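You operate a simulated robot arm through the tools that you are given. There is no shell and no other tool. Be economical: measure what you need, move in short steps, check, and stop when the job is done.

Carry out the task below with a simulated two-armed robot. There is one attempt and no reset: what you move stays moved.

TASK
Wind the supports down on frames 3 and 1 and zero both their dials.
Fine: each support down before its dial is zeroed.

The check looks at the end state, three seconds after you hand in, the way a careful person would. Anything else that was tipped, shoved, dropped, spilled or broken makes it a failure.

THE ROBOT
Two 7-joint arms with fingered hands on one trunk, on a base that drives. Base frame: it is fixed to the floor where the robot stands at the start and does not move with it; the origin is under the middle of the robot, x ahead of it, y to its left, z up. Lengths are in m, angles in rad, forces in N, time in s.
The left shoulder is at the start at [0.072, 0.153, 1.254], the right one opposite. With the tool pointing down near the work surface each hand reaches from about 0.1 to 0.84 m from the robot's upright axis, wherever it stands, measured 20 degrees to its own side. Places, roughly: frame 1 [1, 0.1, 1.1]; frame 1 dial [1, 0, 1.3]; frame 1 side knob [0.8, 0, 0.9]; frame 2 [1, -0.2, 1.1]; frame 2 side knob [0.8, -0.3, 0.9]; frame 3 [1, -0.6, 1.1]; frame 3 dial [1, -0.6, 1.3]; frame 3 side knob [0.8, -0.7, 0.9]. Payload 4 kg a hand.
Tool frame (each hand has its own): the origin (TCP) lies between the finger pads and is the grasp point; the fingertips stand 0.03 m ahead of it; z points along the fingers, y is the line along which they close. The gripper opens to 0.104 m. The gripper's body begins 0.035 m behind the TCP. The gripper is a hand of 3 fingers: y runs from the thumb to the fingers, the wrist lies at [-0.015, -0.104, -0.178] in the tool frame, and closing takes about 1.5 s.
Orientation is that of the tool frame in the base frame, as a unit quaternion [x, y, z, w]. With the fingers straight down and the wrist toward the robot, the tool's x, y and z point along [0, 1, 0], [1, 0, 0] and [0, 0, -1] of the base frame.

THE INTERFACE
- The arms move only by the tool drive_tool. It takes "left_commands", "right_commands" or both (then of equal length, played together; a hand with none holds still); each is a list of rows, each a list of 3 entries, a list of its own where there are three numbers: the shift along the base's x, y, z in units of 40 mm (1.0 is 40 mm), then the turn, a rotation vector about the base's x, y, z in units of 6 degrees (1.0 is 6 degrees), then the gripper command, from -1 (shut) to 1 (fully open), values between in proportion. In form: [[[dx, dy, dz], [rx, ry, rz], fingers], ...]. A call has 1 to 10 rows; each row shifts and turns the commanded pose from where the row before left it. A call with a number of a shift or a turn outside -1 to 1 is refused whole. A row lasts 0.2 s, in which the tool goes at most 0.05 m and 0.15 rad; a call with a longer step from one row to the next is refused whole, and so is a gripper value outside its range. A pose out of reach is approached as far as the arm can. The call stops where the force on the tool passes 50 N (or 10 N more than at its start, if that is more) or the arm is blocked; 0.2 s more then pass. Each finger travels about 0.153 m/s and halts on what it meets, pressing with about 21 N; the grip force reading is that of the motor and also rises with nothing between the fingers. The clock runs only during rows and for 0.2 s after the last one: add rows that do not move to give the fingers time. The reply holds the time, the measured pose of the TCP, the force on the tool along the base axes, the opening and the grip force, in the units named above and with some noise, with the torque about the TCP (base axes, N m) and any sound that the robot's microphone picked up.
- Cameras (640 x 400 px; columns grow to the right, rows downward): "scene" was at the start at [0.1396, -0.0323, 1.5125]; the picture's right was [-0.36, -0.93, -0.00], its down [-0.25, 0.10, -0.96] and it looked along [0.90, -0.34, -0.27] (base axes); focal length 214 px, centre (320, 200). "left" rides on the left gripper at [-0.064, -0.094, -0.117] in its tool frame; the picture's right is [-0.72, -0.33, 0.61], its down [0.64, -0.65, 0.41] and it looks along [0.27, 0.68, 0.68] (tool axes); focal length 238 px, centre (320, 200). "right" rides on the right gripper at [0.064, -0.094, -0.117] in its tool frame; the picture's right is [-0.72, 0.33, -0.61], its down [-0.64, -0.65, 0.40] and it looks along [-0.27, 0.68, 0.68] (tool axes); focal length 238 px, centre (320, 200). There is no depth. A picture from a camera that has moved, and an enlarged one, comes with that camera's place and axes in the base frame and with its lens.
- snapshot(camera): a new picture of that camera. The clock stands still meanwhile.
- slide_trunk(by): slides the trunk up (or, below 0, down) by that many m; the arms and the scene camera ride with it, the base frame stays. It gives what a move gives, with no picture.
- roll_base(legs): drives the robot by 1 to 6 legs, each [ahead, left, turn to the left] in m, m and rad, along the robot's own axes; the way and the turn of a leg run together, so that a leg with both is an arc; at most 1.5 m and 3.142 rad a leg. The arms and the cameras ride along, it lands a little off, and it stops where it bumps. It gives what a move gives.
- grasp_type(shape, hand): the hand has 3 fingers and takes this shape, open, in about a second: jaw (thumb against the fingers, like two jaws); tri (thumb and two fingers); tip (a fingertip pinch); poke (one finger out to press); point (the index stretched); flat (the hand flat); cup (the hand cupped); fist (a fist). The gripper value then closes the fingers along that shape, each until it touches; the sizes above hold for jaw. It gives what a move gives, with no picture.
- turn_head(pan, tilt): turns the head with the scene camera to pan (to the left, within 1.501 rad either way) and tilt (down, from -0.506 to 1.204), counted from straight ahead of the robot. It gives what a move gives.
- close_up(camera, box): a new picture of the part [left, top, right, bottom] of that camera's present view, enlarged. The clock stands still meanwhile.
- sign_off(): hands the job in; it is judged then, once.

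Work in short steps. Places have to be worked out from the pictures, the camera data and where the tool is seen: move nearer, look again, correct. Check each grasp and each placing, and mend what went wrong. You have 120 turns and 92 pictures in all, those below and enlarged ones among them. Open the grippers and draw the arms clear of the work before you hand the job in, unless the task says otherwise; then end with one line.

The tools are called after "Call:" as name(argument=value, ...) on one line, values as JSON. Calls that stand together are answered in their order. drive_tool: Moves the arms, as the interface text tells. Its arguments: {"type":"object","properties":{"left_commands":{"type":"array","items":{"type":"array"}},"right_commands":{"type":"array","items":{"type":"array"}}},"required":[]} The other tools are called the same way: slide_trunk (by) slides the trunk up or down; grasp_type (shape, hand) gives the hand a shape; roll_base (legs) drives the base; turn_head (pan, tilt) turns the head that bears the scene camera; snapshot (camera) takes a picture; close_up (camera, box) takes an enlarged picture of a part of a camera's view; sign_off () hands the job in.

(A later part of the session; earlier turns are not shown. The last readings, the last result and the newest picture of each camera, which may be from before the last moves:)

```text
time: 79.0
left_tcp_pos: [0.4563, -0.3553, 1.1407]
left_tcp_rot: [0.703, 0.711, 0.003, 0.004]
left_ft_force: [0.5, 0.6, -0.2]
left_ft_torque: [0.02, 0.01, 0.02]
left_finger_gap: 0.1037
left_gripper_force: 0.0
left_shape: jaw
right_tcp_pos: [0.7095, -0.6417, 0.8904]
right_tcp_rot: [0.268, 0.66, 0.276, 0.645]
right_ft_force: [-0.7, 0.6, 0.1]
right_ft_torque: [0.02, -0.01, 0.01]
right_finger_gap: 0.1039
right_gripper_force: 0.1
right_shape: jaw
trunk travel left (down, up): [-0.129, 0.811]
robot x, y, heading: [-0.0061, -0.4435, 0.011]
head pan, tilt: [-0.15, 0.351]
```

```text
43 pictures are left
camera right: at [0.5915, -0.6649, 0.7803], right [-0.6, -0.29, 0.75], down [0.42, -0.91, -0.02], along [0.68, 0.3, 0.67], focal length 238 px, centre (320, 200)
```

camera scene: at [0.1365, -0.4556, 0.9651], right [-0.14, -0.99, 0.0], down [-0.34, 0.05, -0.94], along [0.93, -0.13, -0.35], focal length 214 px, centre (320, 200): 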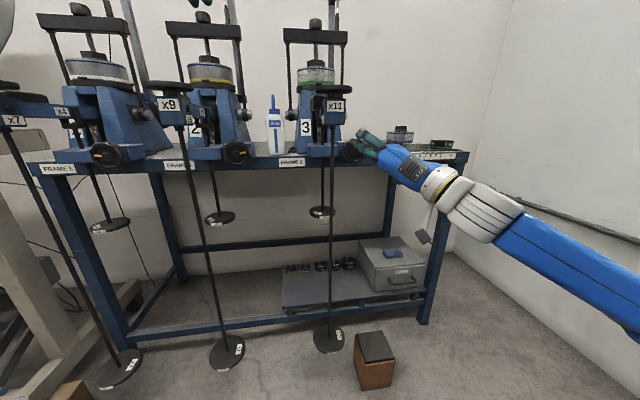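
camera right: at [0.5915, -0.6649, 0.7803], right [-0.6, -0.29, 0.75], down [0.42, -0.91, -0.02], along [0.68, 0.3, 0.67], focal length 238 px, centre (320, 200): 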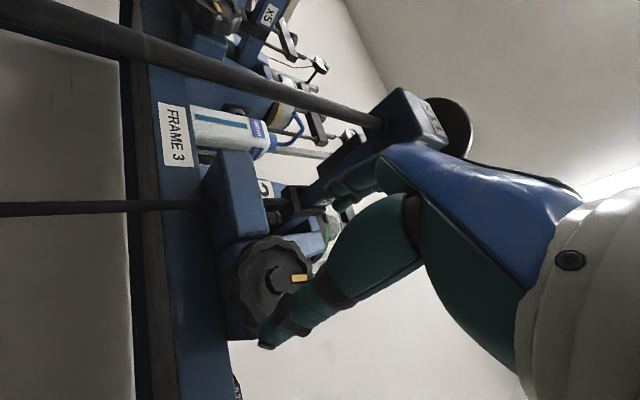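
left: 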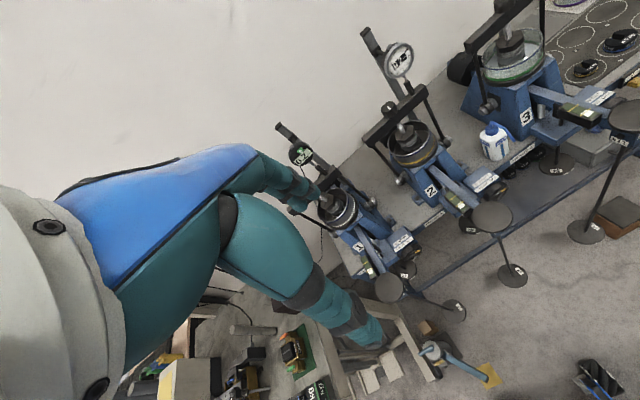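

Pointer at 12 o'clock. I recentre on [0.755, -0.657, 0.881], grip, and turn another ~90°.

Call:
drive_tool(right_commands=[[[0, -0.4, -0.23], [0, 0, 0], 1], [[0.6, 0, 0], [0, 0, 0], 1], [[0.55, 0, 0], [0, 0, 0], 1], [[0, 0, 0], [0, 0, 0], -1], [[0, 0, 0], [0, 0, 0], -1], [[0, 0, 0], [0, 0, 0], -1], [[0, 0, 0], [0, 0, 0], -1], [[0, 0, 0], [-1, 0, 0], -1], [[0, 0, 0], [-1, 0, 0], -1], [[0, 0, 0], [-1, 0, 0], -1]])

Call:
drive_tool(right_commands=[[[0, 0, 0], [-1, 0, 0], -1], [[0, 0, 0], [-1, 0, 0], -1], [[0, 0, 0], [-1, 0, 0], -1], [[0, 0, 0], [-1, 0, 0], -1], [[0, 0, 0], [-1, 0, 0], -1], [[0, 0, 0], [-1, 0, 0], -1], [[0, 0, 0], [-1, 0, 0], -1], [[0, 0, 0], [-1, 0, 0], -1], [[0, 0, 0], [-1, 0, 0], -1], [[0, 0, 0], [-1, 0, 0], -1]])

Call:
drive_tool(right_commands=[[[0, 0, 0], [0, 0, 0], -1], [[0, 0, 0], [0, 0, 0], 0.5], [[0, 0, 0], [0, 0, 0], 0.5], [[-0.7, 0, 0], [0, 0, 0], 0.5], [[-0.7, 0, 0], [0, 0, 0], 1], [[0, 0, 0], [1, 0, 0], 1], [[0, 0, 0], [1, 0, 0], 1], [[0, 0, 0], [1, 0, 0], 1], [[0, 0, 0], [1, 0, 0], 1], [[0, 0, 0], [1, 0, 0], 1]])

Call:
drive_tool(right_commands=[[[0, 0, 0], [1, 0, 0], 1], [[0, 0, 0], [1, 0, 0], 1], [[0, 0, 0], [1, 0, 0], 1], [[0, 0, 0], [1, 0, 0], 1], [[0, 0, 0], [1, 0, 0], 1], [[0, 0, 0], [1, 0, 0], 1], [[0, 0, 0], [1, 0, 0], 1], [[0, 0, 0], [0, 0, 0], 1]])

Call:
snapshot(camera="right")

```text
time: 81.2
left_tcp_pos: [0.4573, -0.3557, 1.1397]
left_tcp_rot: [0.703, 0.711, 0.004, 0.003]
left_ft_force: [0.7, 0.2, 0.4]
left_ft_torque: [-0.01, 0.0, 0.01]
left_finger_gap: 0.1039
left_gripper_force: 0.0
left_shape: jaw
right_tcp_pos: [0.7544, -0.6577, 0.8797]
right_tcp_rot: [0.164, 0.693, 0.17, 0.682]
right_ft_force: [3.4, -0.4, 5.8]
right_ft_torque: [0.06, -0.12, 0.02]
right_finger_gap: 0.0629
right_gripper_force: 21.2
right_shape: jaw
trunk travel left (down, up): [-0.129, 0.811]
robot x, y, heading: [-0.0046, -0.4471, 0.006]
head pan, tilt: [-0.15, 0.351]
```

```text
time: 83.4
left_tcp_pos: [0.4561, -0.356, 1.1393]
left_tcp_rot: [0.703, 0.711, 0.003, 0.005]
left_ft_force: [-0.4, -1.4, -1.2]
left_ft_torque: [0.01, 0.03, 0.0]
left_finger_gap: 0.1036
left_gripper_force: 0.0
left_shape: jaw
right_tcp_pos: [0.7549, -0.6551, 0.8838]
right_tcp_rot: [-0.198, 0.689, -0.2, 0.668]
right_ft_force: [-7.9, -3.0, -2.3]
right_ft_torque: [-0.02, 0.04, -0.15]
right_finger_gap: 0.0624
right_gripper_force: 21.9
right_shape: jaw
right hand out of reach, approached as far as the arm can: row 10
trunk travel left (down, up): [-0.129, 0.811]
robot x, y, heading: [-0.0095, -0.4447, 0.007]
head pan, tilt: [-0.15, 0.351]
```

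```text
time: 85.6
left_tcp_pos: [0.4574, -0.3565, 1.1394]
left_tcp_rot: [0.704, 0.71, 0.003, 0.003]
left_ft_force: [0.0, 0.3, 0.4]
left_ft_torque: [-0.01, 0.01, -0.02]
left_finger_gap: 0.1037
left_gripper_force: 0.1
left_shape: jaw
right_tcp_pos: [0.7106, -0.6443, 0.8887]
right_tcp_rot: [-0.018, 0.711, -0.015, 0.702]
right_ft_force: [0.4, -0.8, -0.1]
right_ft_torque: [-0.01, 0.02, 0.01]
right_finger_gap: 0.1037
right_gripper_force: 0.1
right_shape: jaw
right hand out of reach, approached as far as the arm can: row 4, 5
trunk travel left (down, up): [-0.129, 0.811]
robot x, y, heading: [-0.0103, -0.4458, 0.011]
head pan, tilt: [-0.15, 0.351]
```

```text
time: 87.4
left_tcp_pos: [0.4568, -0.3555, 1.1401]
left_tcp_rot: [0.703, 0.711, 0.003, 0.005]
left_ft_force: [-0.7, 0.2, -0.2]
left_ft_torque: [0.01, 0.02, -0.02]
left_finger_gap: 0.1039
left_gripper_force: 0.1
left_shape: jaw
right_tcp_pos: [0.7096, -0.6427, 0.8886]
right_tcp_rot: [0.235, 0.671, 0.242, 0.661]
right_ft_force: [-0.6, 0.1, -0.2]
right_ft_torque: [0.02, 0.02, -0.03]
right_finger_gap: 0.1039
right_gripper_force: 0.1
right_shape: jaw
trunk travel left (down, up): [-0.129, 0.811]
robot x, y, heading: [-0.0046, -0.4453, 0.008]
head pan, tilt: [-0.15, 0.351]
```

```text
42 pictures are left
camera right: at [0.5931, -0.6763, 0.7813], right [-0.6, -0.21, 0.77], down [0.42, -0.91, 0.08], along [0.68, 0.37, 0.64], focal length 238 px, centre (320, 200)
```

right: 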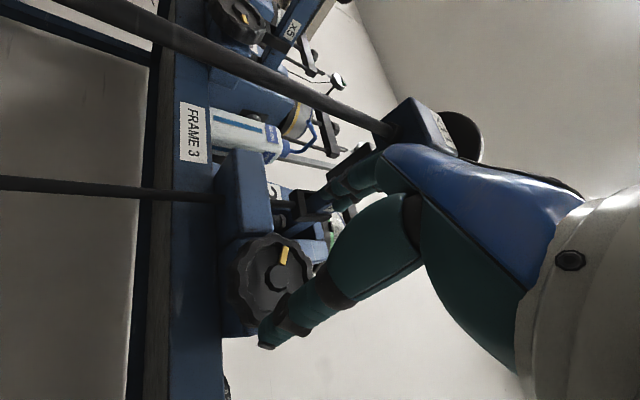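

Pointer at ~10 o'clock with no stop felt yet. One more bite until the stop.

Call:
drive_tool(right_commands=[[[0, -0.37, -0.19], [0, 0, 0], 1], [[0.6, 0, 0], [0, 0, 0], 1], [[0.55, 0, 0], [0, 0, 0], 1], [[0, 0, 0], [0, 0, 0], -1], [[0, 0, 0], [0, 0, 0], -1], [[0, 0, 0], [0, 0, 0], -1], [[0, 0, 0], [0, 0, 0], -1], [[0, 0, 0], [-1, 0, 0], -1], [[0, 0, 0], [-1, 0, 0], -1], [[0, 0, 0], [-1, 0, 0], -1]])

Call:
drive_tool(right_commands=[[[0, 0, 0], [-1, 0, 0], -1], [[0, 0, 0], [-1, 0, 0], -1], [[0, 0, 0], [0, 0, 0], -1]])

```text
time: 89.6
left_tcp_pos: [0.456, -0.3553, 1.1398]
left_tcp_rot: [0.703, 0.711, 0.003, 0.005]
left_ft_force: [0.2, -0.2, -0.5]
left_ft_torque: [0.0, -0.02, 0.0]
left_finger_gap: 0.1038
left_gripper_force: 0.0
left_shape: jaw
right_tcp_pos: [0.755, -0.6584, 0.8838]
right_tcp_rot: [0.128, 0.699, 0.134, 0.691]
right_ft_force: [5.5, -0.5, 8.5]
right_ft_torque: [0.45, -0.16, -0.03]
right_finger_gap: 0.0641
right_gripper_force: 21.0
right_shape: jaw
trunk travel left (down, up): [-0.129, 0.811]
robot x, y, heading: [-0.0062, -0.4424, 0.012]
head pan, tilt: [-0.15, 0.351]
```

```text
time: 90.4
left_tcp_pos: [0.4556, -0.3552, 1.1398]
left_tcp_rot: [0.704, 0.71, 0.003, 0.005]
left_ft_force: [-0.2, -0.1, 0.3]
left_ft_torque: [0.02, -0.01, 0.02]
left_finger_gap: 0.1038
left_gripper_force: 0.1
left_shape: jaw
right_tcp_pos: [0.7544, -0.6574, 0.8853]
right_tcp_rot: [0.056, 0.709, 0.059, 0.7]
right_ft_force: [3.8, -0.9, 9.7]
right_ft_torque: [0.83, -0.3, 0.09]
right_finger_gap: 0.0633
right_gripper_force: 21.0
right_shape: jaw
trunk travel left (down, up): [-0.129, 0.811]
robot x, y, heading: [-0.0085, -0.4447, 0.008]
head pan, tilt: [-0.15, 0.351]
```

Torque is building. I continue to find the stop.

Call:
drive_tool(right_commands=[[[0, 0, 0], [-1, 0, 0], -1], [[0, 0, 0], [-1, 0, 0], -1], [[0, 0, 0], [-1, 0, 0], -1], [[0, 0, 0], [0, 0, 0], -1]])

Call:
drive_tool(right_commands=[[[0, 0, 0], [-1, 0, 0], -1], [[0, 0, 0], [-1, 0, 0], -1], [[0, 0, 0], [-1, 0, 0], -1], [[0, 0, 0], [0, 0, 0], -1]])

Call:
close_up(camera="scene", box=[300, 90, 428, 170])

```text
time: 91.4
left_tcp_pos: [0.4552, -0.3539, 1.1405]
left_tcp_rot: [0.702, 0.712, 0.003, 0.004]
left_ft_force: [1.4, 0.3, 0.1]
left_ft_torque: [-0.03, 0.01, -0.03]
left_finger_gap: 0.104
left_gripper_force: 0.1
left_shape: jaw
right_tcp_pos: [0.7539, -0.6557, 0.8857]
right_tcp_rot: [-0.055, 0.709, -0.052, 0.701]
right_ft_force: [8.4, 2.0, 18.4]
right_ft_torque: [1.49, -0.53, 0.18]
right_finger_gap: 0.0616
right_gripper_force: 20.3
right_shape: jaw
trunk travel left (down, up): [-0.129, 0.811]
robot x, y, heading: [-0.0105, -0.4463, 0.01]
head pan, tilt: [-0.15, 0.351]
```

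```text
time: 92.4
left_tcp_pos: [0.4565, -0.3541, 1.1398]
left_tcp_rot: [0.703, 0.711, 0.003, 0.005]
left_ft_force: [-1.1, 0.4, -0.3]
left_ft_torque: [0.02, 0.04, 0.02]
left_finger_gap: 0.1039
left_gripper_force: 0.0
left_shape: jaw
right_tcp_pos: [0.7546, -0.655, 0.8793]
right_tcp_rot: [-0.165, 0.696, -0.163, 0.679]
right_ft_force: [-2.4, 6.0, -1.9]
right_ft_torque: [1.16, 0.06, 0.34]
right_finger_gap: 0.06
right_gripper_force: 21.3
right_shape: jaw
trunk travel left (down, up): [-0.129, 0.811]
robot x, y, heading: [-0.0038, -0.4424, 0.01]
head pan, tilt: [-0.15, 0.351]
```

```text
5.00 times, centred on (364, 130) of scene
camera zoom: at [0.1367, -0.4541, 0.9649], right [-0.14, -0.99, 0.0], down [-0.34, 0.05, -0.94], along [0.93, -0.13, -0.35], focal length 1072 px, centre (100, 550)
```

zoom: 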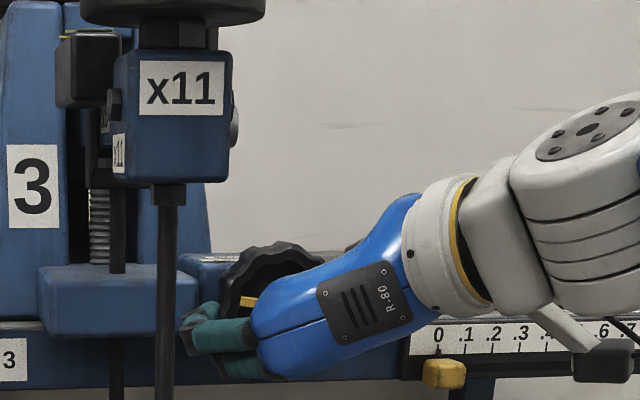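

The yellow pointer is at 9 o'clock and the knob resists: frame 3's support is at its down stop too. I release and retract.

Call:
drive_tool(right_commands=[[[0, 0, 0], [0, 0, 0], 0.5], [[0, 0, 0], [0, 0, 0], 0.5], [[-0.8, 0, 0], [0, 0, 0], 0.5], [[-0.8, 0, 0], [0, 0, 0], 1], [[-1, 0, 0], [1, 0, 0], 1], [[-1, 0, 0], [1, 0, 0], 1], [[-1, 0, 0], [1, 0, 0], 1], [[-1, 0, 0], [1, 0, 0], 1], [[-1, 0, 0], [1, 0, 0], 1]])

Call:
slide_trunk(by=0.47)

Call:
snapshot(camera="scene")

Call:
snapshot(camera="right")

```text
time: 94.4
left_tcp_pos: [0.4554, -0.355, 1.1412]
left_tcp_rot: [0.703, 0.711, 0.003, 0.005]
left_ft_force: [0.7, -0.2, -0.9]
left_ft_torque: [-0.02, 0.0, 0.0]
left_finger_gap: 0.1038
left_gripper_force: 0.0
left_shape: jaw
right_tcp_pos: [0.5152, -0.6224, 0.8954]
right_tcp_rot: [0.021, 0.711, 0.023, 0.702]
right_ft_force: [0.2, 0.3, -0.2]
right_ft_torque: [0.01, -0.02, 0.03]
right_finger_gap: 0.1039
right_gripper_force: 0.1
right_shape: jaw
right hand out of reach, approached as far as the arm can: row 7, 8, 9
trunk travel left (down, up): [-0.129, 0.811]
robot x, y, heading: [-0.0077, -0.4448, 0.005]
head pan, tilt: [-0.15, 0.351]
```

```text
refused: 0.47 is not a number from -0.4 to 0.4
```

```text
40 pictures are left
camera scene: at [0.1353, -0.4554, 0.9653], right [-0.14, -0.99, 0.0], down [-0.34, 0.05, -0.94], along [0.93, -0.13, -0.34], focal length 214 px, centre (320, 200)
```

scene: 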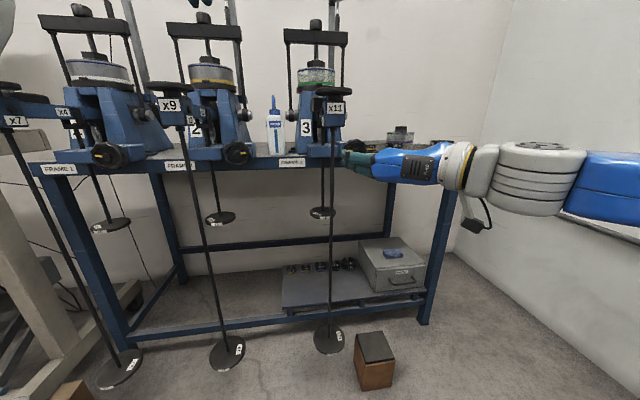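

```text
39 pictures are left
camera right: at [0.3987, -0.7122, 0.8273], right [-0.61, 0.28, 0.74], down [0.41, -0.69, 0.6], along [0.68, 0.67, 0.3], focal length 238 px, centre (320, 200)
```

right: 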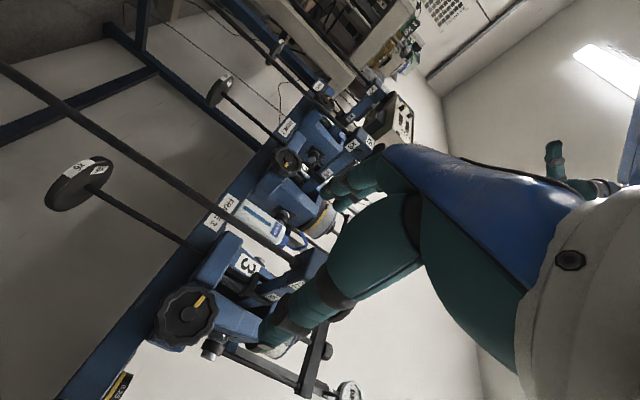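

Pointer of knob 3 points left (down). Now I raise the trunk in two slides to dial height.

Call:
slide_trunk(by=0.4)

Call:
slide_trunk(by=0.07)

Call:
snapshot(camera="scene")

Call:
snapshot(camera="right")

```text
time: 98.3
left_tcp_pos: [0.4564, -0.3561, 1.5386]
left_tcp_rot: [0.704, 0.711, 0.004, 0.005]
left_ft_force: [-0.2, -0.4, -0.1]
left_ft_torque: [-0.03, 0.0, -0.01]
left_finger_gap: 0.1041
left_gripper_force: 0.0
left_shape: jaw
right_tcp_pos: [0.5165, -0.6222, 1.2939]
right_tcp_rot: [0.019, 0.712, 0.023, 0.701]
right_ft_force: [0.2, -0.3, -0.5]
right_ft_torque: [0.0, -0.01, -0.03]
right_finger_gap: 0.1039
right_gripper_force: 0.1
right_shape: jaw
trunk travel left (down, up): [-0.529, 0.411]
robot x, y, heading: [-0.0092, -0.4447, 0.013]
head pan, tilt: [-0.15, 0.351]
```

```text
time: 99.3
left_tcp_pos: [0.4582, -0.3562, 1.6088]
left_tcp_rot: [0.703, 0.711, 0.004, 0.003]
left_ft_force: [-0.3, -0.9, -0.1]
left_ft_torque: [0.03, -0.02, 0.01]
left_finger_gap: 0.1038
left_gripper_force: 0.1
left_shape: jaw
right_tcp_pos: [0.5181, -0.623, 1.3647]
right_tcp_rot: [0.02, 0.712, 0.022, 0.702]
right_ft_force: [-0.9, -0.3, -0.3]
right_ft_torque: [-0.01, 0.0, -0.01]
right_finger_gap: 0.104
right_gripper_force: 0.1
right_shape: jaw
trunk travel left (down, up): [-0.599, 0.341]
robot x, y, heading: [-0.0088, -0.4443, 0.008]
head pan, tilt: [-0.15, 0.351]
```

```text
38 pictures are left
camera scene: at [0.1372, -0.4561, 1.4351], right [-0.14, -0.99, 0.0], down [-0.34, 0.05, -0.94], along [0.93, -0.13, -0.35], focal length 214 px, centre (320, 200)
```

scene: 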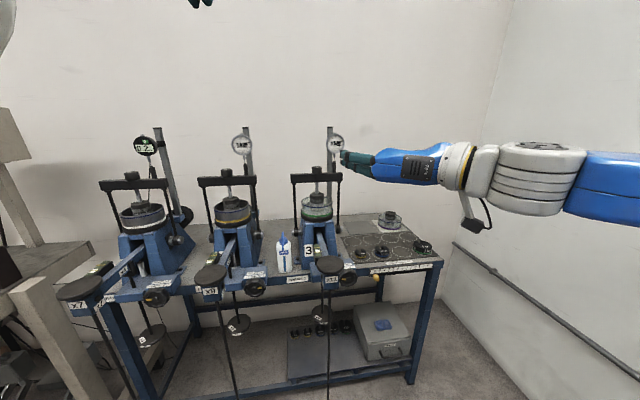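

```text
37 pictures are left
camera right: at [0.4007, -0.7133, 1.2965], right [-0.6, 0.28, 0.75], down [0.42, -0.69, 0.59], along [0.68, 0.67, 0.3], focal length 238 px, centre (320, 200)
```

right: 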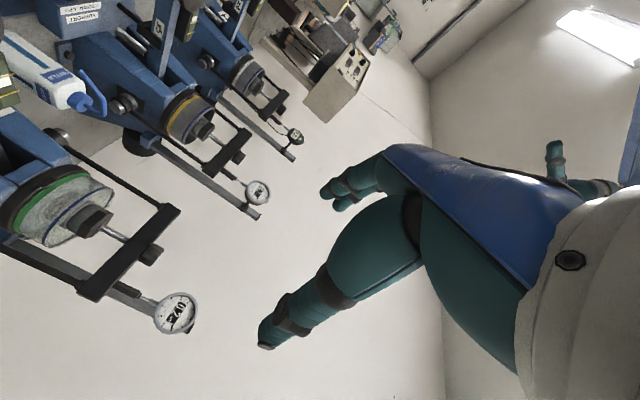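

Dial 3's face triangulates to about [0.97, -0.635, 1.356]. I zoom on the dials to read them.

Call:
close_up(camera="scene", box=[320, 128, 352, 148])

Call:
close_up(camera="scene", box=[120, 125, 280, 225])

```text
16.00 times, centred on (336, 138) of scene
camera zoom: at [0.1372, -0.4561, 1.4351], right [-0.14, -0.99, 0.0], down [-0.34, 0.05, -0.94], along [0.93, -0.13, -0.35], focal length 3432 px, centre (64, 1192)
```

zoom: 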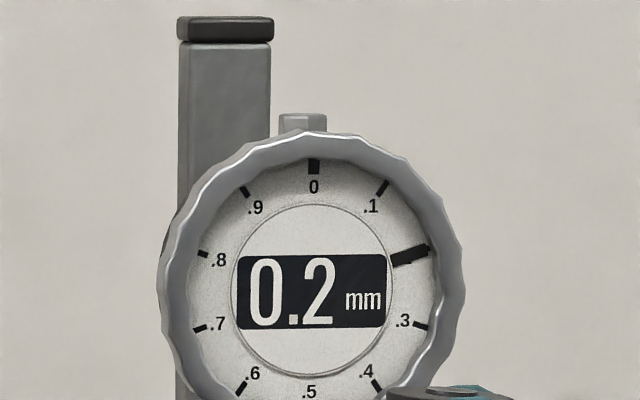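

```text
4.00 times, centred on (200, 175) of scene
camera zoom: at [0.1372, -0.4561, 1.4351], right [-0.14, -0.99, 0.0], down [-0.34, 0.05, -0.94], along [0.93, -0.13, -0.35], focal length 858 px, centre (800, 300)
```

zoom: 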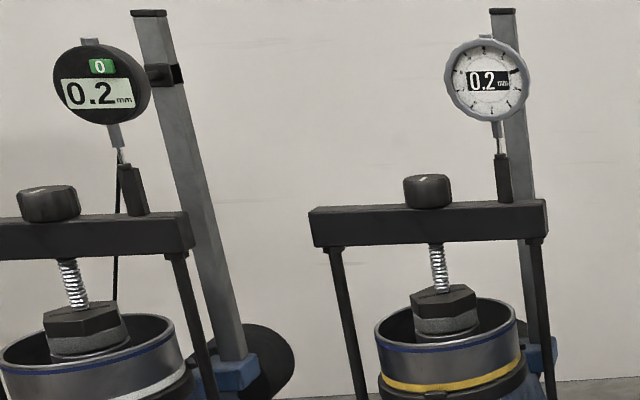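

Dial 3 reads 0.2: the bezel must go clockwise 72° so 0 meets the needle. I roll ahead 0.11 m and slightly left to get reach.

Call:
roll_base(legs=[[0.11, 0.02, 0]])

Call:
drive_tool(right_commands=[[[1, 0, 0], [-1, 0, 0], 1], [[1, 0, 0], [-1, 0, 0], 1], [[1, 0, 0], [-1, 0, 0], 1], [[1, 0, 0], [-1, 0, 0], 1], [[1, 0, 0], [-1, 0, 0], 1], [[0, 0, 0], [-1, 0, 0], 1], [[0, 0, 0], [-1, 0, 0], 1]])

Call:
snapshot(camera="right")

```text
time: 100.6
left_tcp_pos: [0.5615, -0.3432, 1.6123]
left_tcp_rot: [0.703, 0.711, 0.007, 0.005]
left_ft_force: [-0.9, -1.2, 0.9]
left_ft_torque: [0.0, 0.01, 0.0]
left_finger_gap: 0.104
left_gripper_force: 0.1
left_shape: jaw
right_tcp_pos: [0.6218, -0.609, 1.3664]
right_tcp_rot: [0.021, 0.709, 0.025, 0.704]
right_ft_force: [-0.2, -0.6, -0.6]
right_ft_torque: [-0.01, -0.03, 0.02]
right_finger_gap: 0.1039
right_gripper_force: 0.1
right_shape: jaw
trunk travel left (down, up): [-0.599, 0.341]
robot x, y, heading: [0.1018, -0.4236, 0.008]
head pan, tilt: [-0.15, 0.351]
```

```text
time: 102.2
left_tcp_pos: [0.5691, -0.3338, 1.6089]
left_tcp_rot: [0.703, 0.711, 0.003, 0.003]
left_ft_force: [0.3, -0.1, 0.2]
left_ft_torque: [0.01, 0.04, -0.01]
left_finger_gap: 0.1039
left_gripper_force: 0.0
left_shape: jaw
right_tcp_pos: [0.8431, -0.5975, 1.3507]
right_tcp_rot: [-0.228, 0.673, -0.226, 0.666]
right_ft_force: [0.8, 0.0, -0.3]
right_ft_torque: [0.0, 0.0, 0.03]
right_finger_gap: 0.1035
right_gripper_force: 0.1
right_shape: jaw
right hand out of reach, approached as far as the arm can: row 7
trunk travel left (down, up): [-0.599, 0.341]
robot x, y, heading: [0.0992, -0.4243, 0.008]
head pan, tilt: [-0.15, 0.351]
```

```text
34 pictures are left
camera right: at [0.7261, -0.7094, 1.3579], right [-0.61, 0.7, 0.38], down [0.41, -0.13, 0.9], along [0.68, 0.71, -0.21], focal length 238 px, centre (320, 200)
```

right: 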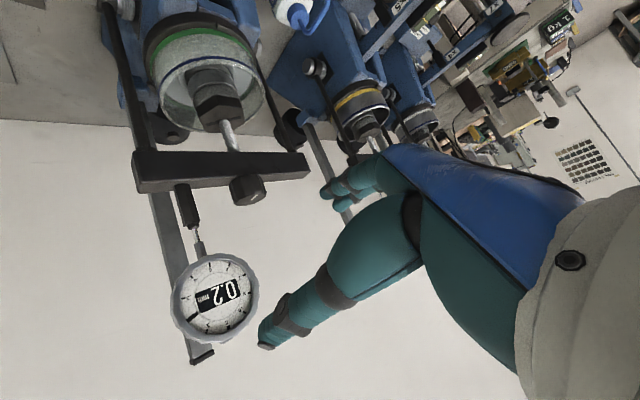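

Dial centre confirmed at y≈-0.635, z≈1.356. I align and advance to x≈0.92 for a closer look.

Call:
drive_tool(right_commands=[[[0.1, -0.94, 0.13], [0, 0, 0], 1], [[0.9, 0, 0], [0, 0, 0], 1], [[0.9, 0, 0], [0, 0, 0], 1], [[0, 0, 0], [0, 0, 0], 1]])

Call:
snapshot(camera="right")

Call:
close_up(camera="scene", box=[300, 110, 380, 160])

```text
time: 103.2
left_tcp_pos: [0.5661, -0.3359, 1.6108]
left_tcp_rot: [0.704, 0.71, 0.005, 0.002]
left_ft_force: [-0.6, 0.7, 0.4]
left_ft_torque: [0.04, -0.02, -0.01]
left_finger_gap: 0.104
left_gripper_force: 0.2
left_shape: jaw
right_tcp_pos: [0.9346, -0.6166, 1.359]
right_tcp_rot: [-0.233, 0.673, -0.233, 0.663]
right_ft_force: [0.4, 0.2, 0.4]
right_ft_torque: [0.06, 0.01, -0.03]
right_finger_gap: 0.104
right_gripper_force: 0.0
right_shape: jaw
right hand out of reach, approached as far as the arm can: row 1
trunk travel left (down, up): [-0.599, 0.341]
robot x, y, heading: [0.106, -0.4218, 0.01]
head pan, tilt: [-0.15, 0.351]
```

```text
33 pictures are left
camera right: at [0.8179, -0.7291, 1.369], right [-0.61, 0.71, 0.37], down [0.42, -0.11, 0.9], along [0.68, 0.7, -0.23], focal length 238 px, centre (320, 200)
```

right: 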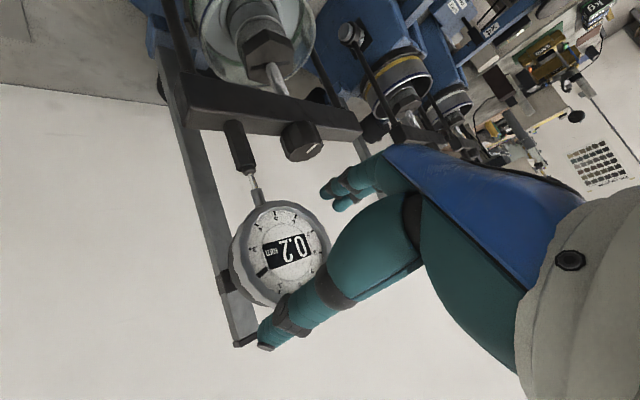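

```text
8.00 times, centred on (340, 135) of scene
camera zoom: at [0.2487, -0.4346, 1.4351], right [-0.14, -0.99, 0.0], down [-0.34, 0.05, -0.94], along [0.93, -0.13, -0.35], focal length 1716 px, centre (160, 720)
```

zoom: 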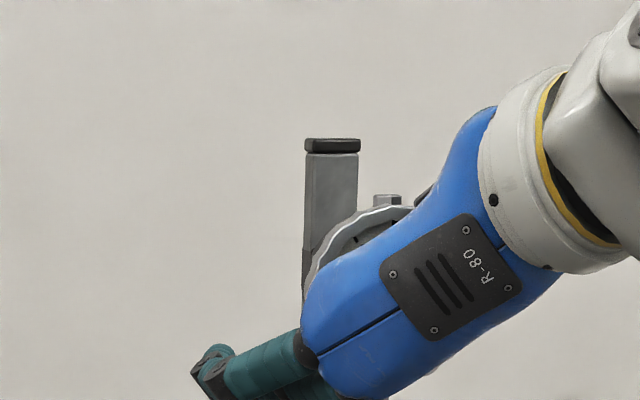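

Face centre ≈[0.963, -0.635, 1.355]. I shift onto the axis and move so fingertips just overlap the bezel (TCP x≈0.945).

Call:
drive_tool(right_commands=[[[0, -0.46, -0.09], [0.2, 0, 0], 1], [[0.26, 0, 0], [0, 0, 0], 1], [[0, 0, 0], [0, 0, 0], 1]])

Call:
snapshot(camera="right")

```text
time: 104.0
left_tcp_pos: [0.5664, -0.3341, 1.6104]
left_tcp_rot: [0.703, 0.711, 0.004, 0.003]
left_ft_force: [-0.4, -0.4, 0.6]
left_ft_torque: [-0.02, -0.02, -0.01]
left_finger_gap: 0.1039
left_gripper_force: 0.0
left_shape: jaw
right_tcp_pos: [0.948, -0.6353, 1.3548]
right_tcp_rot: [-0.228, 0.674, -0.226, 0.666]
right_ft_force: [0.8, -0.1, 0.5]
right_ft_torque: [0.0, 0.0, 0.0]
right_finger_gap: 0.1041
right_gripper_force: 0.1
right_shape: jaw
trunk travel left (down, up): [-0.599, 0.341]
robot x, y, heading: [0.1036, -0.4256, 0.01]
head pan, tilt: [-0.15, 0.351]
```

```text
31 pictures are left
camera right: at [0.8319, -0.7474, 1.3637], right [-0.61, 0.7, 0.38], down [0.42, -0.13, 0.9], along [0.68, 0.7, -0.21], focal length 238 px, centre (320, 200)
```

right: 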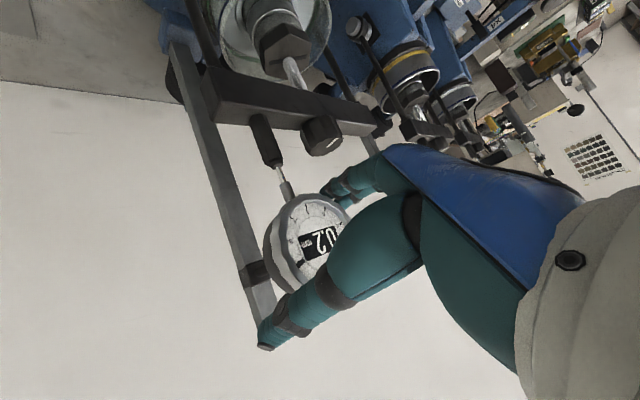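

Thumb and fingers straddle the bezel. Closing.

Call:
drive_tool(right_commands=[[[0, 0, 0], [0, 0, 0], 0.3], [[0, 0, 0], [0, 0, 0], 0], [[0, 0, 0], [0, 0, 0], -1], [[0, 0, 0], [0, 0, 0], -1], [[0, 0, 0], [0, 0, 0], -1]])

Call:
close_up(camera="right", box=[220, 150, 420, 275])

```text
time: 105.2
left_tcp_pos: [0.5697, -0.3359, 1.6093]
left_tcp_rot: [0.703, 0.711, 0.004, 0.002]
left_ft_force: [-0.6, -0.4, 0.0]
left_ft_torque: [0.02, -0.02, 0.01]
left_finger_gap: 0.1038
left_gripper_force: 0.1
left_shape: jaw
right_tcp_pos: [0.9501, -0.6358, 1.3531]
right_tcp_rot: [-0.228, 0.675, -0.226, 0.665]
right_ft_force: [1.7, -1.4, 1.3]
right_ft_torque: [0.07, 0.02, 0.02]
right_finger_gap: 0.0574
right_gripper_force: 20.6
right_shape: jaw
trunk travel left (down, up): [-0.599, 0.341]
robot x, y, heading: [0.1028, -0.4217, 0.002]
head pan, tilt: [-0.15, 0.351]
```

```text
3.20 times, centred on (320, 212) of right
camera zoom: at [0.8332, -0.7486, 1.3625], right [-0.61, 0.7, 0.38], down [0.42, -0.13, 0.9], along [0.68, 0.7, -0.21], focal length 763 px, centre (320, 160)
```

zoom: 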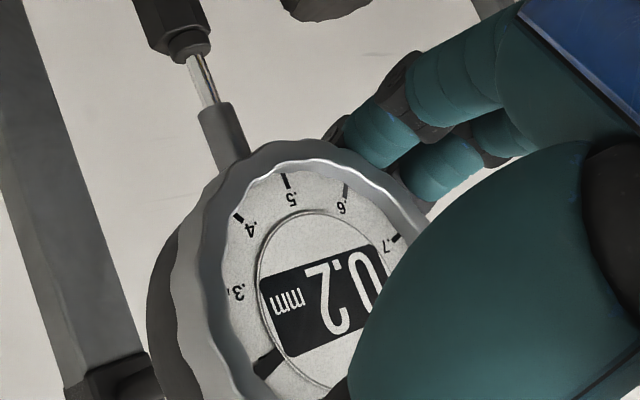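

Gripped at 0.057. I turn clockwise (about +x) 36° and read.

Call:
drive_tool(right_commands=[[[0, 0, 0], [1, 0, 0], -1], [[0, 0, 0], [1, 0, 0], -1], [[0, 0, 0], [1, 0, 0], -1], [[0, 0, 0], [1, 0, 0], -1], [[0, 0, 0], [1, 0, 0], -1], [[0, 0, 0], [1, 0, 0], -1], [[0, 0, 0], [0, 0, 0], -1]])

Call:
close_up(camera="right", box=[220, 150, 420, 275])

```text
time: 106.8
left_tcp_pos: [0.5723, -0.3392, 1.6082]
left_tcp_rot: [0.704, 0.71, 0.005, -0.002]
left_ft_force: [-0.2, 0.0, 0.9]
left_ft_torque: [0.02, 0.02, -0.02]
left_finger_gap: 0.1039
left_gripper_force: 0.2
left_shape: jaw
right_tcp_pos: [0.9515, -0.6383, 1.3463]
right_tcp_rot: [-0.011, 0.716, -0.008, 0.698]
right_ft_force: [-15.0, -2.8, -31.7]
right_ft_torque: [-1.55, 0.76, 0.33]
right_finger_gap: 0.0549
right_gripper_force: 21.1
right_shape: jaw
trunk travel left (down, up): [-0.599, 0.341]
robot x, y, heading: [0.107, -0.4254, 0.012]
head pan, tilt: [-0.15, 0.351]
```

```text
3.20 times, centred on (320, 212) of right
camera zoom: at [0.835, -0.733, 1.2878], right [-0.6, 0.34, 0.72], down [0.42, -0.63, 0.65], along [0.68, 0.69, 0.23], focal length 763 px, centre (320, 160)
```

zoom: 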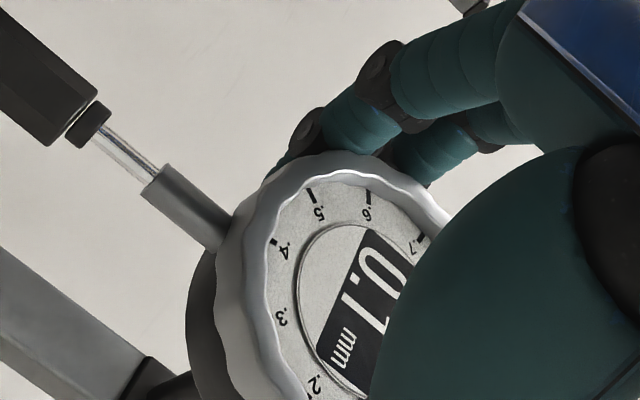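

The reading falls to 0.1, so the direction is right, but −32 N vertical suggests a fingertip rubs the mounting rod behind. I release, back off, and roll back to regrip further out.

Call:
drive_tool(right_commands=[[[0, 0, 0], [0, 0, 0], 0.5], [[0, 0, 0], [0, 0, 0], 0.6], [[-0.7, 0, 0], [0, 0, 0], 0.6], [[-0.7, 0, 0], [0, 0, 0], 1], [[0, 0, 0], [-1, 0, 0], 1], [[0, 0, 0], [-1, 0, 0], 1], [[0, 0, 0], [-1, 0, 0], 1], [[0, 0, 0], [-1, 0, 0], 1], [[0, 0, 0], [-1, 0, 0], 1], [[0, 0, 0], [-1, 0, 0], 1]])

Call:
snapshot(camera="right")

```text
time: 109.0
left_tcp_pos: [0.5685, -0.3325, 1.6099]
left_tcp_rot: [0.703, 0.711, 0.003, 0.002]
left_ft_force: [-0.3, 0.1, -1.1]
left_ft_torque: [-0.04, 0.01, 0.01]
left_finger_gap: 0.1036
left_gripper_force: 0.0
left_shape: jaw
right_tcp_pos: [0.8936, -0.6289, 1.3584]
right_tcp_rot: [-0.226, 0.678, -0.229, 0.661]
right_ft_force: [0.8, -0.6, -0.4]
right_ft_torque: [0.0, 0.0, -0.01]
right_finger_gap: 0.1039
right_gripper_force: 0.1
right_shape: jaw
right hand out of reach, approached as far as the arm can: row 10
trunk travel left (down, up): [-0.599, 0.341]
robot x, y, heading: [0.1061, -0.4265, 0.008]
head pan, tilt: [-0.15, 0.351]
```

```text
28 pictures are left
camera right: at [0.7769, -0.7411, 1.3677], right [-0.6, 0.7, 0.38], down [0.42, -0.13, 0.9], along [0.68, 0.7, -0.22], focal length 238 px, centre (320, 200)
```

right: 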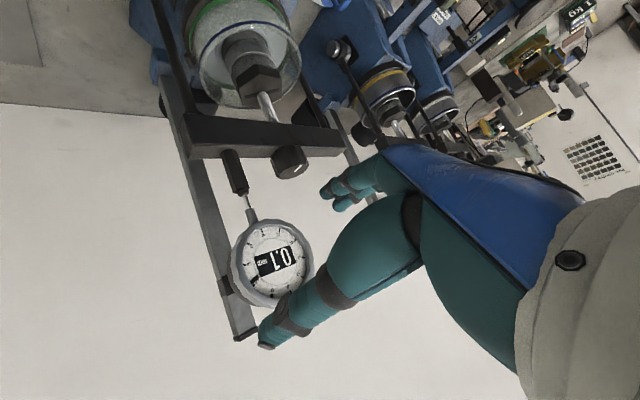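

Call:
close_up(camera="right", box=[223, 220, 319, 280])

```text
6.67 times, centred on (271, 250) of right
camera zoom: at [0.7769, -0.7411, 1.3677], right [-0.6, 0.7, 0.38], down [0.42, -0.13, 0.9], along [0.68, 0.7, -0.22], focal length 1589 px, centre (647, -133)
```

zoom: 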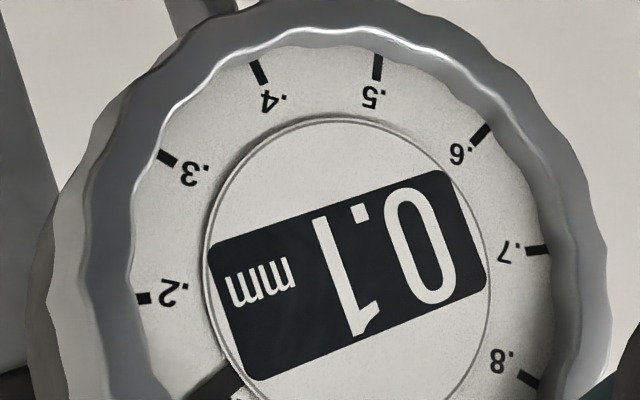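

The reading is ≈0.11, so ~40° more. I regrip with the tips ~9 mm further out (x≈0.941) and turn while watching force.

Call:
drive_tool(right_commands=[[[0.3, -0.15, -0.09], [0, 0, 0], 1], [[0.9, 0, 0], [0, 0, 0], 1], [[0, 0, 0], [0, 0, 0], 0.3], [[0, 0, 0], [0, 0, 0], -1], [[0, 0, 0], [0, 0, 0], -1], [[0, 0, 0], [0, 0, 0], -1], [[0, 0, 0], [0, 0, 0], -1]])

Call:
drive_tool(right_commands=[[[0, 0, 0], [1, 0, 0], -1], [[0, 0, 0], [1, 0, 0], -1], [[0, 0, 0], [1, 0, 0], -1], [[0, 0, 0], [0, 0, 0], -1]])

Call:
close_up(camera="right", box=[220, 150, 420, 275])

```text
time: 110.6
left_tcp_pos: [0.5718, -0.3357, 1.608]
left_tcp_rot: [0.704, 0.71, 0.005, 0.001]
left_ft_force: [0.4, 0.5, -0.6]
left_ft_torque: [0.0, 0.01, -0.02]
left_finger_gap: 0.1039
left_gripper_force: 0.1
left_shape: jaw
right_tcp_pos: [0.9458, -0.6369, 1.3576]
right_tcp_rot: [-0.227, 0.676, -0.226, 0.664]
right_ft_force: [8.2, 1.4, -1.5]
right_ft_torque: [-0.07, -0.04, 0.05]
right_finger_gap: 0.0585
right_gripper_force: 20.5
right_shape: jaw
right hand out of reach, approached as far as the arm can: row 1
trunk travel left (down, up): [-0.599, 0.341]
robot x, y, heading: [0.1052, -0.4266, 0.009]
head pan, tilt: [-0.15, 0.351]
```

```text
time: 111.6
left_tcp_pos: [0.5726, -0.3383, 1.6089]
left_tcp_rot: [0.705, 0.71, 0.006, 0.001]
left_ft_force: [0.4, -0.6, 0.8]
left_ft_torque: [-0.01, 0.01, -0.02]
left_finger_gap: 0.1037
left_gripper_force: 0.0
left_shape: jaw
right_tcp_pos: [0.9447, -0.6383, 1.3539]
right_tcp_rot: [-0.12, 0.704, -0.118, 0.69]
right_ft_force: [1.9, -3.2, -11.1]
right_ft_torque: [-0.6, 0.38, 0.16]
right_finger_gap: 0.0583
right_gripper_force: 21.2
right_shape: jaw
trunk travel left (down, up): [-0.599, 0.341]
robot x, y, heading: [0.1036, -0.4244, 0.013]
head pan, tilt: [-0.15, 0.351]
```

```text
3.20 times, centred on (320, 212) of right
camera zoom: at [0.8287, -0.7479, 1.3278], right [-0.6, 0.55, 0.58], down [0.42, -0.4, 0.81], along [0.68, 0.73, 0.01], focal length 763 px, centre (320, 160)
```

zoom: 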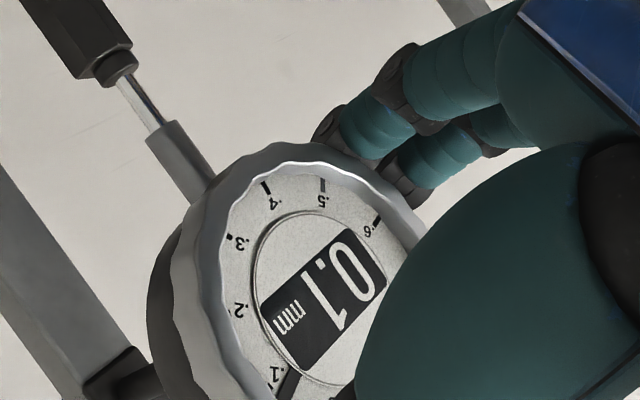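

Moving well; the needle is just past .1. Three more rows, easing down slightly.

Call:
drive_tool(right_commands=[[[0, 0, -0.06], [1, 0, 0], -1], [[0, 0, -0.06], [1, 0, 0], -1], [[0, 0, -0.06], [1, 0, 0], -1], [[0, 0, 0], [0, 0, 0], -1]])

Call:
close_up(camera="right", box=[220, 150, 420, 275])

```text
time: 112.6
left_tcp_pos: [0.5697, -0.3362, 1.6089]
left_tcp_rot: [0.704, 0.71, 0.005, -0.001]
left_ft_force: [0.2, 0.3, -0.1]
left_ft_torque: [0.02, 0.02, 0.01]
left_finger_gap: 0.104
left_gripper_force: 0.0
left_shape: jaw
right_tcp_pos: [0.9451, -0.6384, 1.3527]
right_tcp_rot: [-0.008, 0.712, -0.006, 0.702]
right_ft_force: [8.0, -1.2, 2.3]
right_ft_torque: [-0.2, 0.01, 0.15]
right_finger_gap: 0.0581
right_gripper_force: 21.1
right_shape: jaw
trunk travel left (down, up): [-0.599, 0.341]
robot x, y, heading: [0.1038, -0.4217, 0.008]
head pan, tilt: [-0.15, 0.351]
```

```text
3.20 times, centred on (320, 212) of right
camera zoom: at [0.8286, -0.733, 1.2919], right [-0.61, 0.34, 0.72], down [0.41, -0.64, 0.65], along [0.68, 0.69, 0.24], focal length 763 px, centre (320, 160)
```

zoom: 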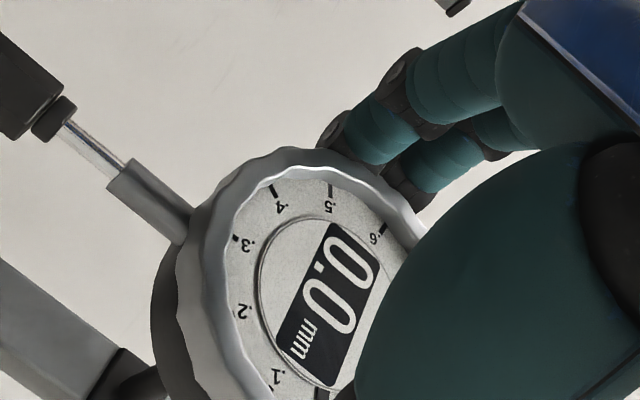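

Display shows 0.0 and the needle is essentially on the 0 mark. I release gently, back off and check.

Call:
drive_tool(right_commands=[[[0, 0, 0], [0, 0, 0], 0.3], [[0, 0, 0], [0, 0, 0], 0.6], [[-0.6, 0, 0], [0, 0, 0], 0.6], [[-1, 0, 0], [0, 0, 0], 1], [[-1, 0, 0], [0, 0, 0], 1], [[-1, 0, 0], [0, 0, 0], 1], [[-1, 0, 0], [0, 0, 0], 1], [[-1, 0, 0], [0, 0, 0], 1]])

Call:
snapshot(camera="right")

Call:
snapshot(camera="scene")

```text
time: 114.4
left_tcp_pos: [0.5645, -0.3356, 1.6113]
left_tcp_rot: [0.704, 0.71, 0.005, 0.004]
left_ft_force: [0.1, -0.4, -0.1]
left_ft_torque: [0.0, -0.01, -0.01]
left_finger_gap: 0.1041
left_gripper_force: 0.0
left_shape: jaw
right_tcp_pos: [0.7146, -0.6361, 1.3509]
right_tcp_rot: [-0.01, 0.711, -0.005, 0.703]
right_ft_force: [-0.1, -0.4, -0.1]
right_ft_torque: [-0.02, 0.02, -0.03]
right_finger_gap: 0.104
right_gripper_force: 0.0
right_shape: jaw
trunk travel left (down, up): [-0.599, 0.341]
robot x, y, heading: [0.1044, -0.4242, 0.011]
head pan, tilt: [-0.15, 0.351]
```

```text
24 pictures are left
camera right: at [0.5975, -0.7318, 1.2912], right [-0.61, 0.34, 0.72], down [0.41, -0.64, 0.65], along [0.68, 0.69, 0.25], focal length 238 px, centre (320, 200)
```

right: 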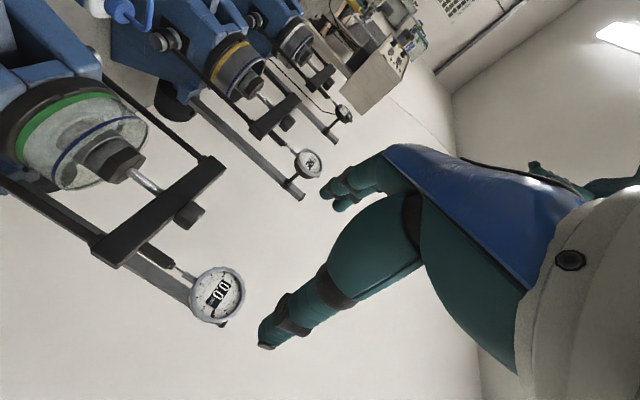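

```text
23 pictures are left
camera scene: at [0.2453, -0.4361, 1.4355], right [-0.14, -0.99, 0.0], down [-0.34, 0.05, -0.94], along [0.93, -0.13, -0.34], focal length 214 px, centre (320, 200)
```

scene: 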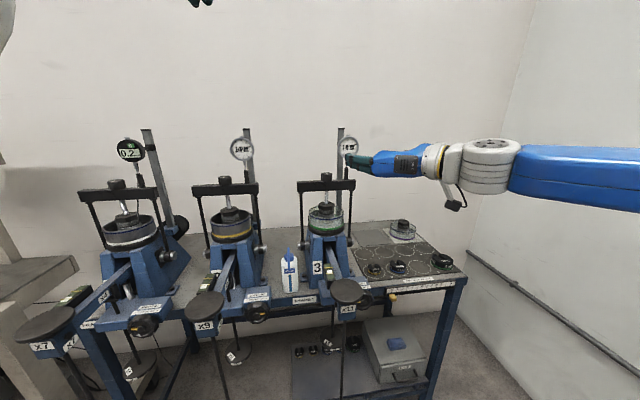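

Dial 3 reads 0.0. From here I can also check the support screws under levers 1 and 3 against untouched frame 2.

Call:
close_up(camera="scene", box=[70, 230, 262, 350])

Call:
close_up(camera="scene", box=[270, 210, 398, 290])

```text
3.33 times, centred on (166, 290) of scene
camera zoom: at [0.2453, -0.4361, 1.4355], right [-0.14, -0.99, 0.0], down [-0.34, 0.05, -0.94], along [0.93, -0.13, -0.34], focal length 715 px, centre (833, -100)
```

zoom: 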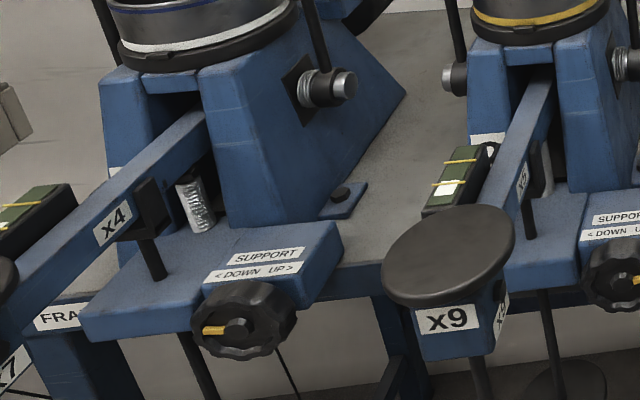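

```text
5.00 times, centred on (334, 250) of scene
camera zoom: at [0.2453, -0.4361, 1.4355], right [-0.14, -0.99, 0.0], down [-0.34, 0.05, -0.94], along [0.93, -0.13, -0.34], focal length 1072 px, centre (250, -50)
```

zoom: 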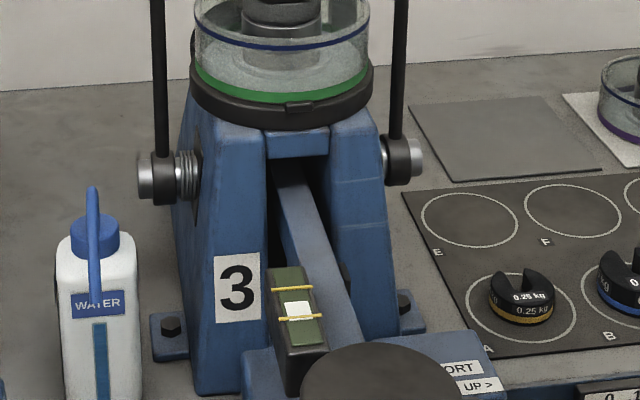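

Both lowered screws stand clear of their levers. Next, dial 1: I drive left to bring the right hand in front of it, and shape the right hand to poke.

Call:
roll_base(legs=[[-0.06, 0, 0], [0, 0.6, 0]])

Call:
grasp_type(shape="poke", hand="right")

Call:
snapshot(camera="right")

Call:
snapshot(camera="scene")

```text
time: 118.2
left_tcp_pos: [0.5, 0.2445, 1.6095]
left_tcp_rot: [0.701, 0.714, 0.006, 0.002]
left_ft_force: [0.1, 0.0, -0.3]
left_ft_torque: [0.01, -0.02, 0.01]
left_finger_gap: 0.104
left_gripper_force: 0.0
left_shape: jaw
right_tcp_pos: [0.6501, -0.0535, 1.3491]
right_tcp_rot: [-0.01, 0.712, -0.003, 0.702]
right_ft_force: [-0.1, 0.5, 0.2]
right_ft_torque: [0.02, 0.0, -0.01]
right_finger_gap: 0.1038
right_gripper_force: 0.1
right_shape: jaw
trunk travel left (down, up): [-0.599, 0.341]
robot x, y, heading: [0.0353, 0.1617, 0.017]
head pan, tilt: [-0.15, 0.351]
```

```text
time: 119.1
left_tcp_pos: [0.4977, 0.2466, 1.6105]
left_tcp_rot: [0.702, 0.712, 0.007, 0.0]
left_ft_force: [-0.1, -0.5, -0.5]
left_ft_torque: [-0.01, -0.01, -0.02]
left_finger_gap: 0.104
left_gripper_force: 0.1
left_shape: jaw
right_tcp_pos: [0.6496, -0.0502, 1.3499]
right_tcp_rot: [-0.011, 0.711, -0.005, 0.703]
right_ft_force: [0.3, -0.5, 0.7]
right_ft_torque: [0.0, 0.02, 0.01]
right_finger_gap: 0.0
right_gripper_force: 0.0
right_shape: poke
trunk travel left (down, up): [-0.599, 0.341]
robot x, y, heading: [0.0317, 0.1596, 0.016]
head pan, tilt: [-0.15, 0.351]
```

```text
20 pictures are left
camera right: at [0.5333, -0.1468, 1.2901], right [-0.61, 0.34, 0.72], down [0.42, -0.63, 0.65], along [0.67, 0.7, 0.24], focal length 238 px, centre (320, 200)
```

right: 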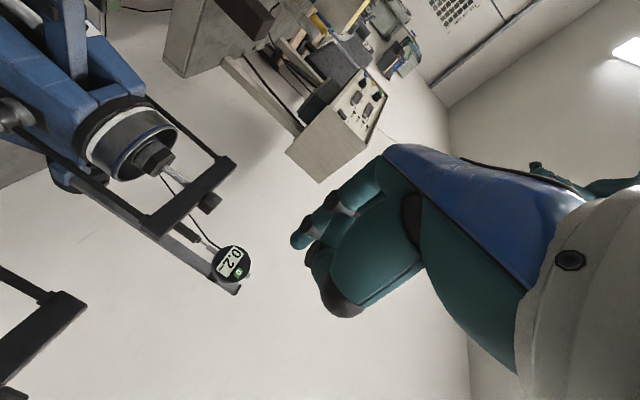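

```text
19 pictures are left
camera scene: at [0.1801, 0.1456, 1.4351], right [-0.13, -0.99, 0.0], down [-0.34, 0.05, -0.94], along [0.93, -0.12, -0.35], focal length 214 px, centre (320, 200)
```

scene: 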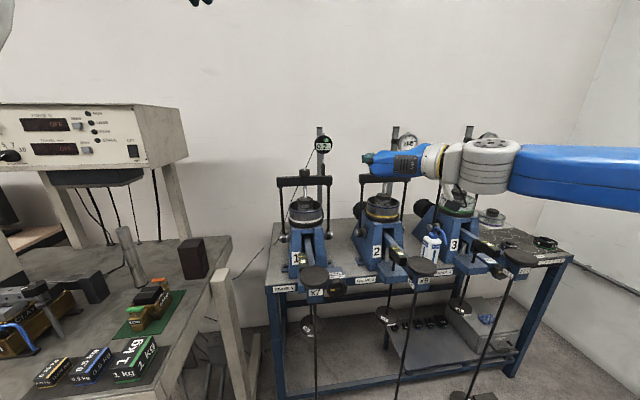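

Dial 1's face is near [0.968, 0.03, 1.352], its green button near [0.968, 0.027, 1.374]. I zoom to find the poking fingertip.

Call:
close_up(camera="scene", box=[300, 125, 460, 225])

Call:
close_up(camera="right", box=[200, 140, 440, 290])

```text
4.00 times, centred on (380, 175) of scene
camera zoom: at [0.1801, 0.1456, 1.4351], right [-0.13, -0.99, 0.0], down [-0.34, 0.05, -0.94], along [0.93, -0.12, -0.35], focal length 858 px, centre (80, 300)
```

zoom: 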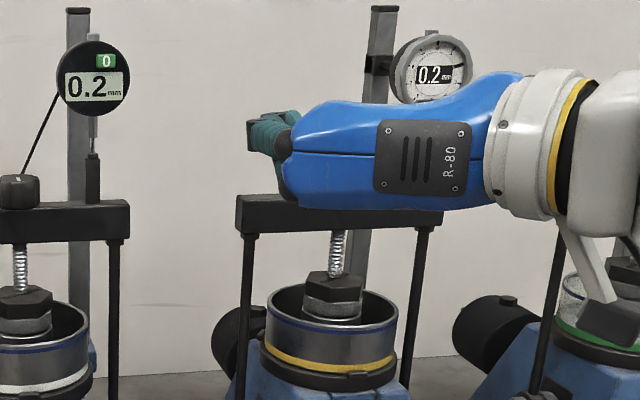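

```text
2.67 times, centred on (320, 215) of right
camera zoom: at [0.5333, -0.1468, 1.2901], right [-0.61, 0.34, 0.72], down [0.42, -0.63, 0.65], along [0.67, 0.7, 0.24], focal length 636 px, centre (320, 160)
```

zoom: 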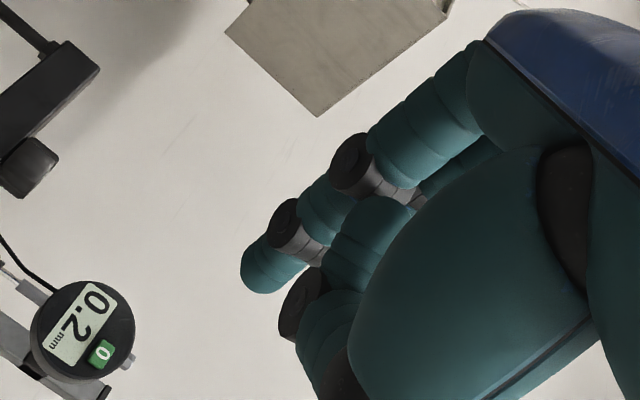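

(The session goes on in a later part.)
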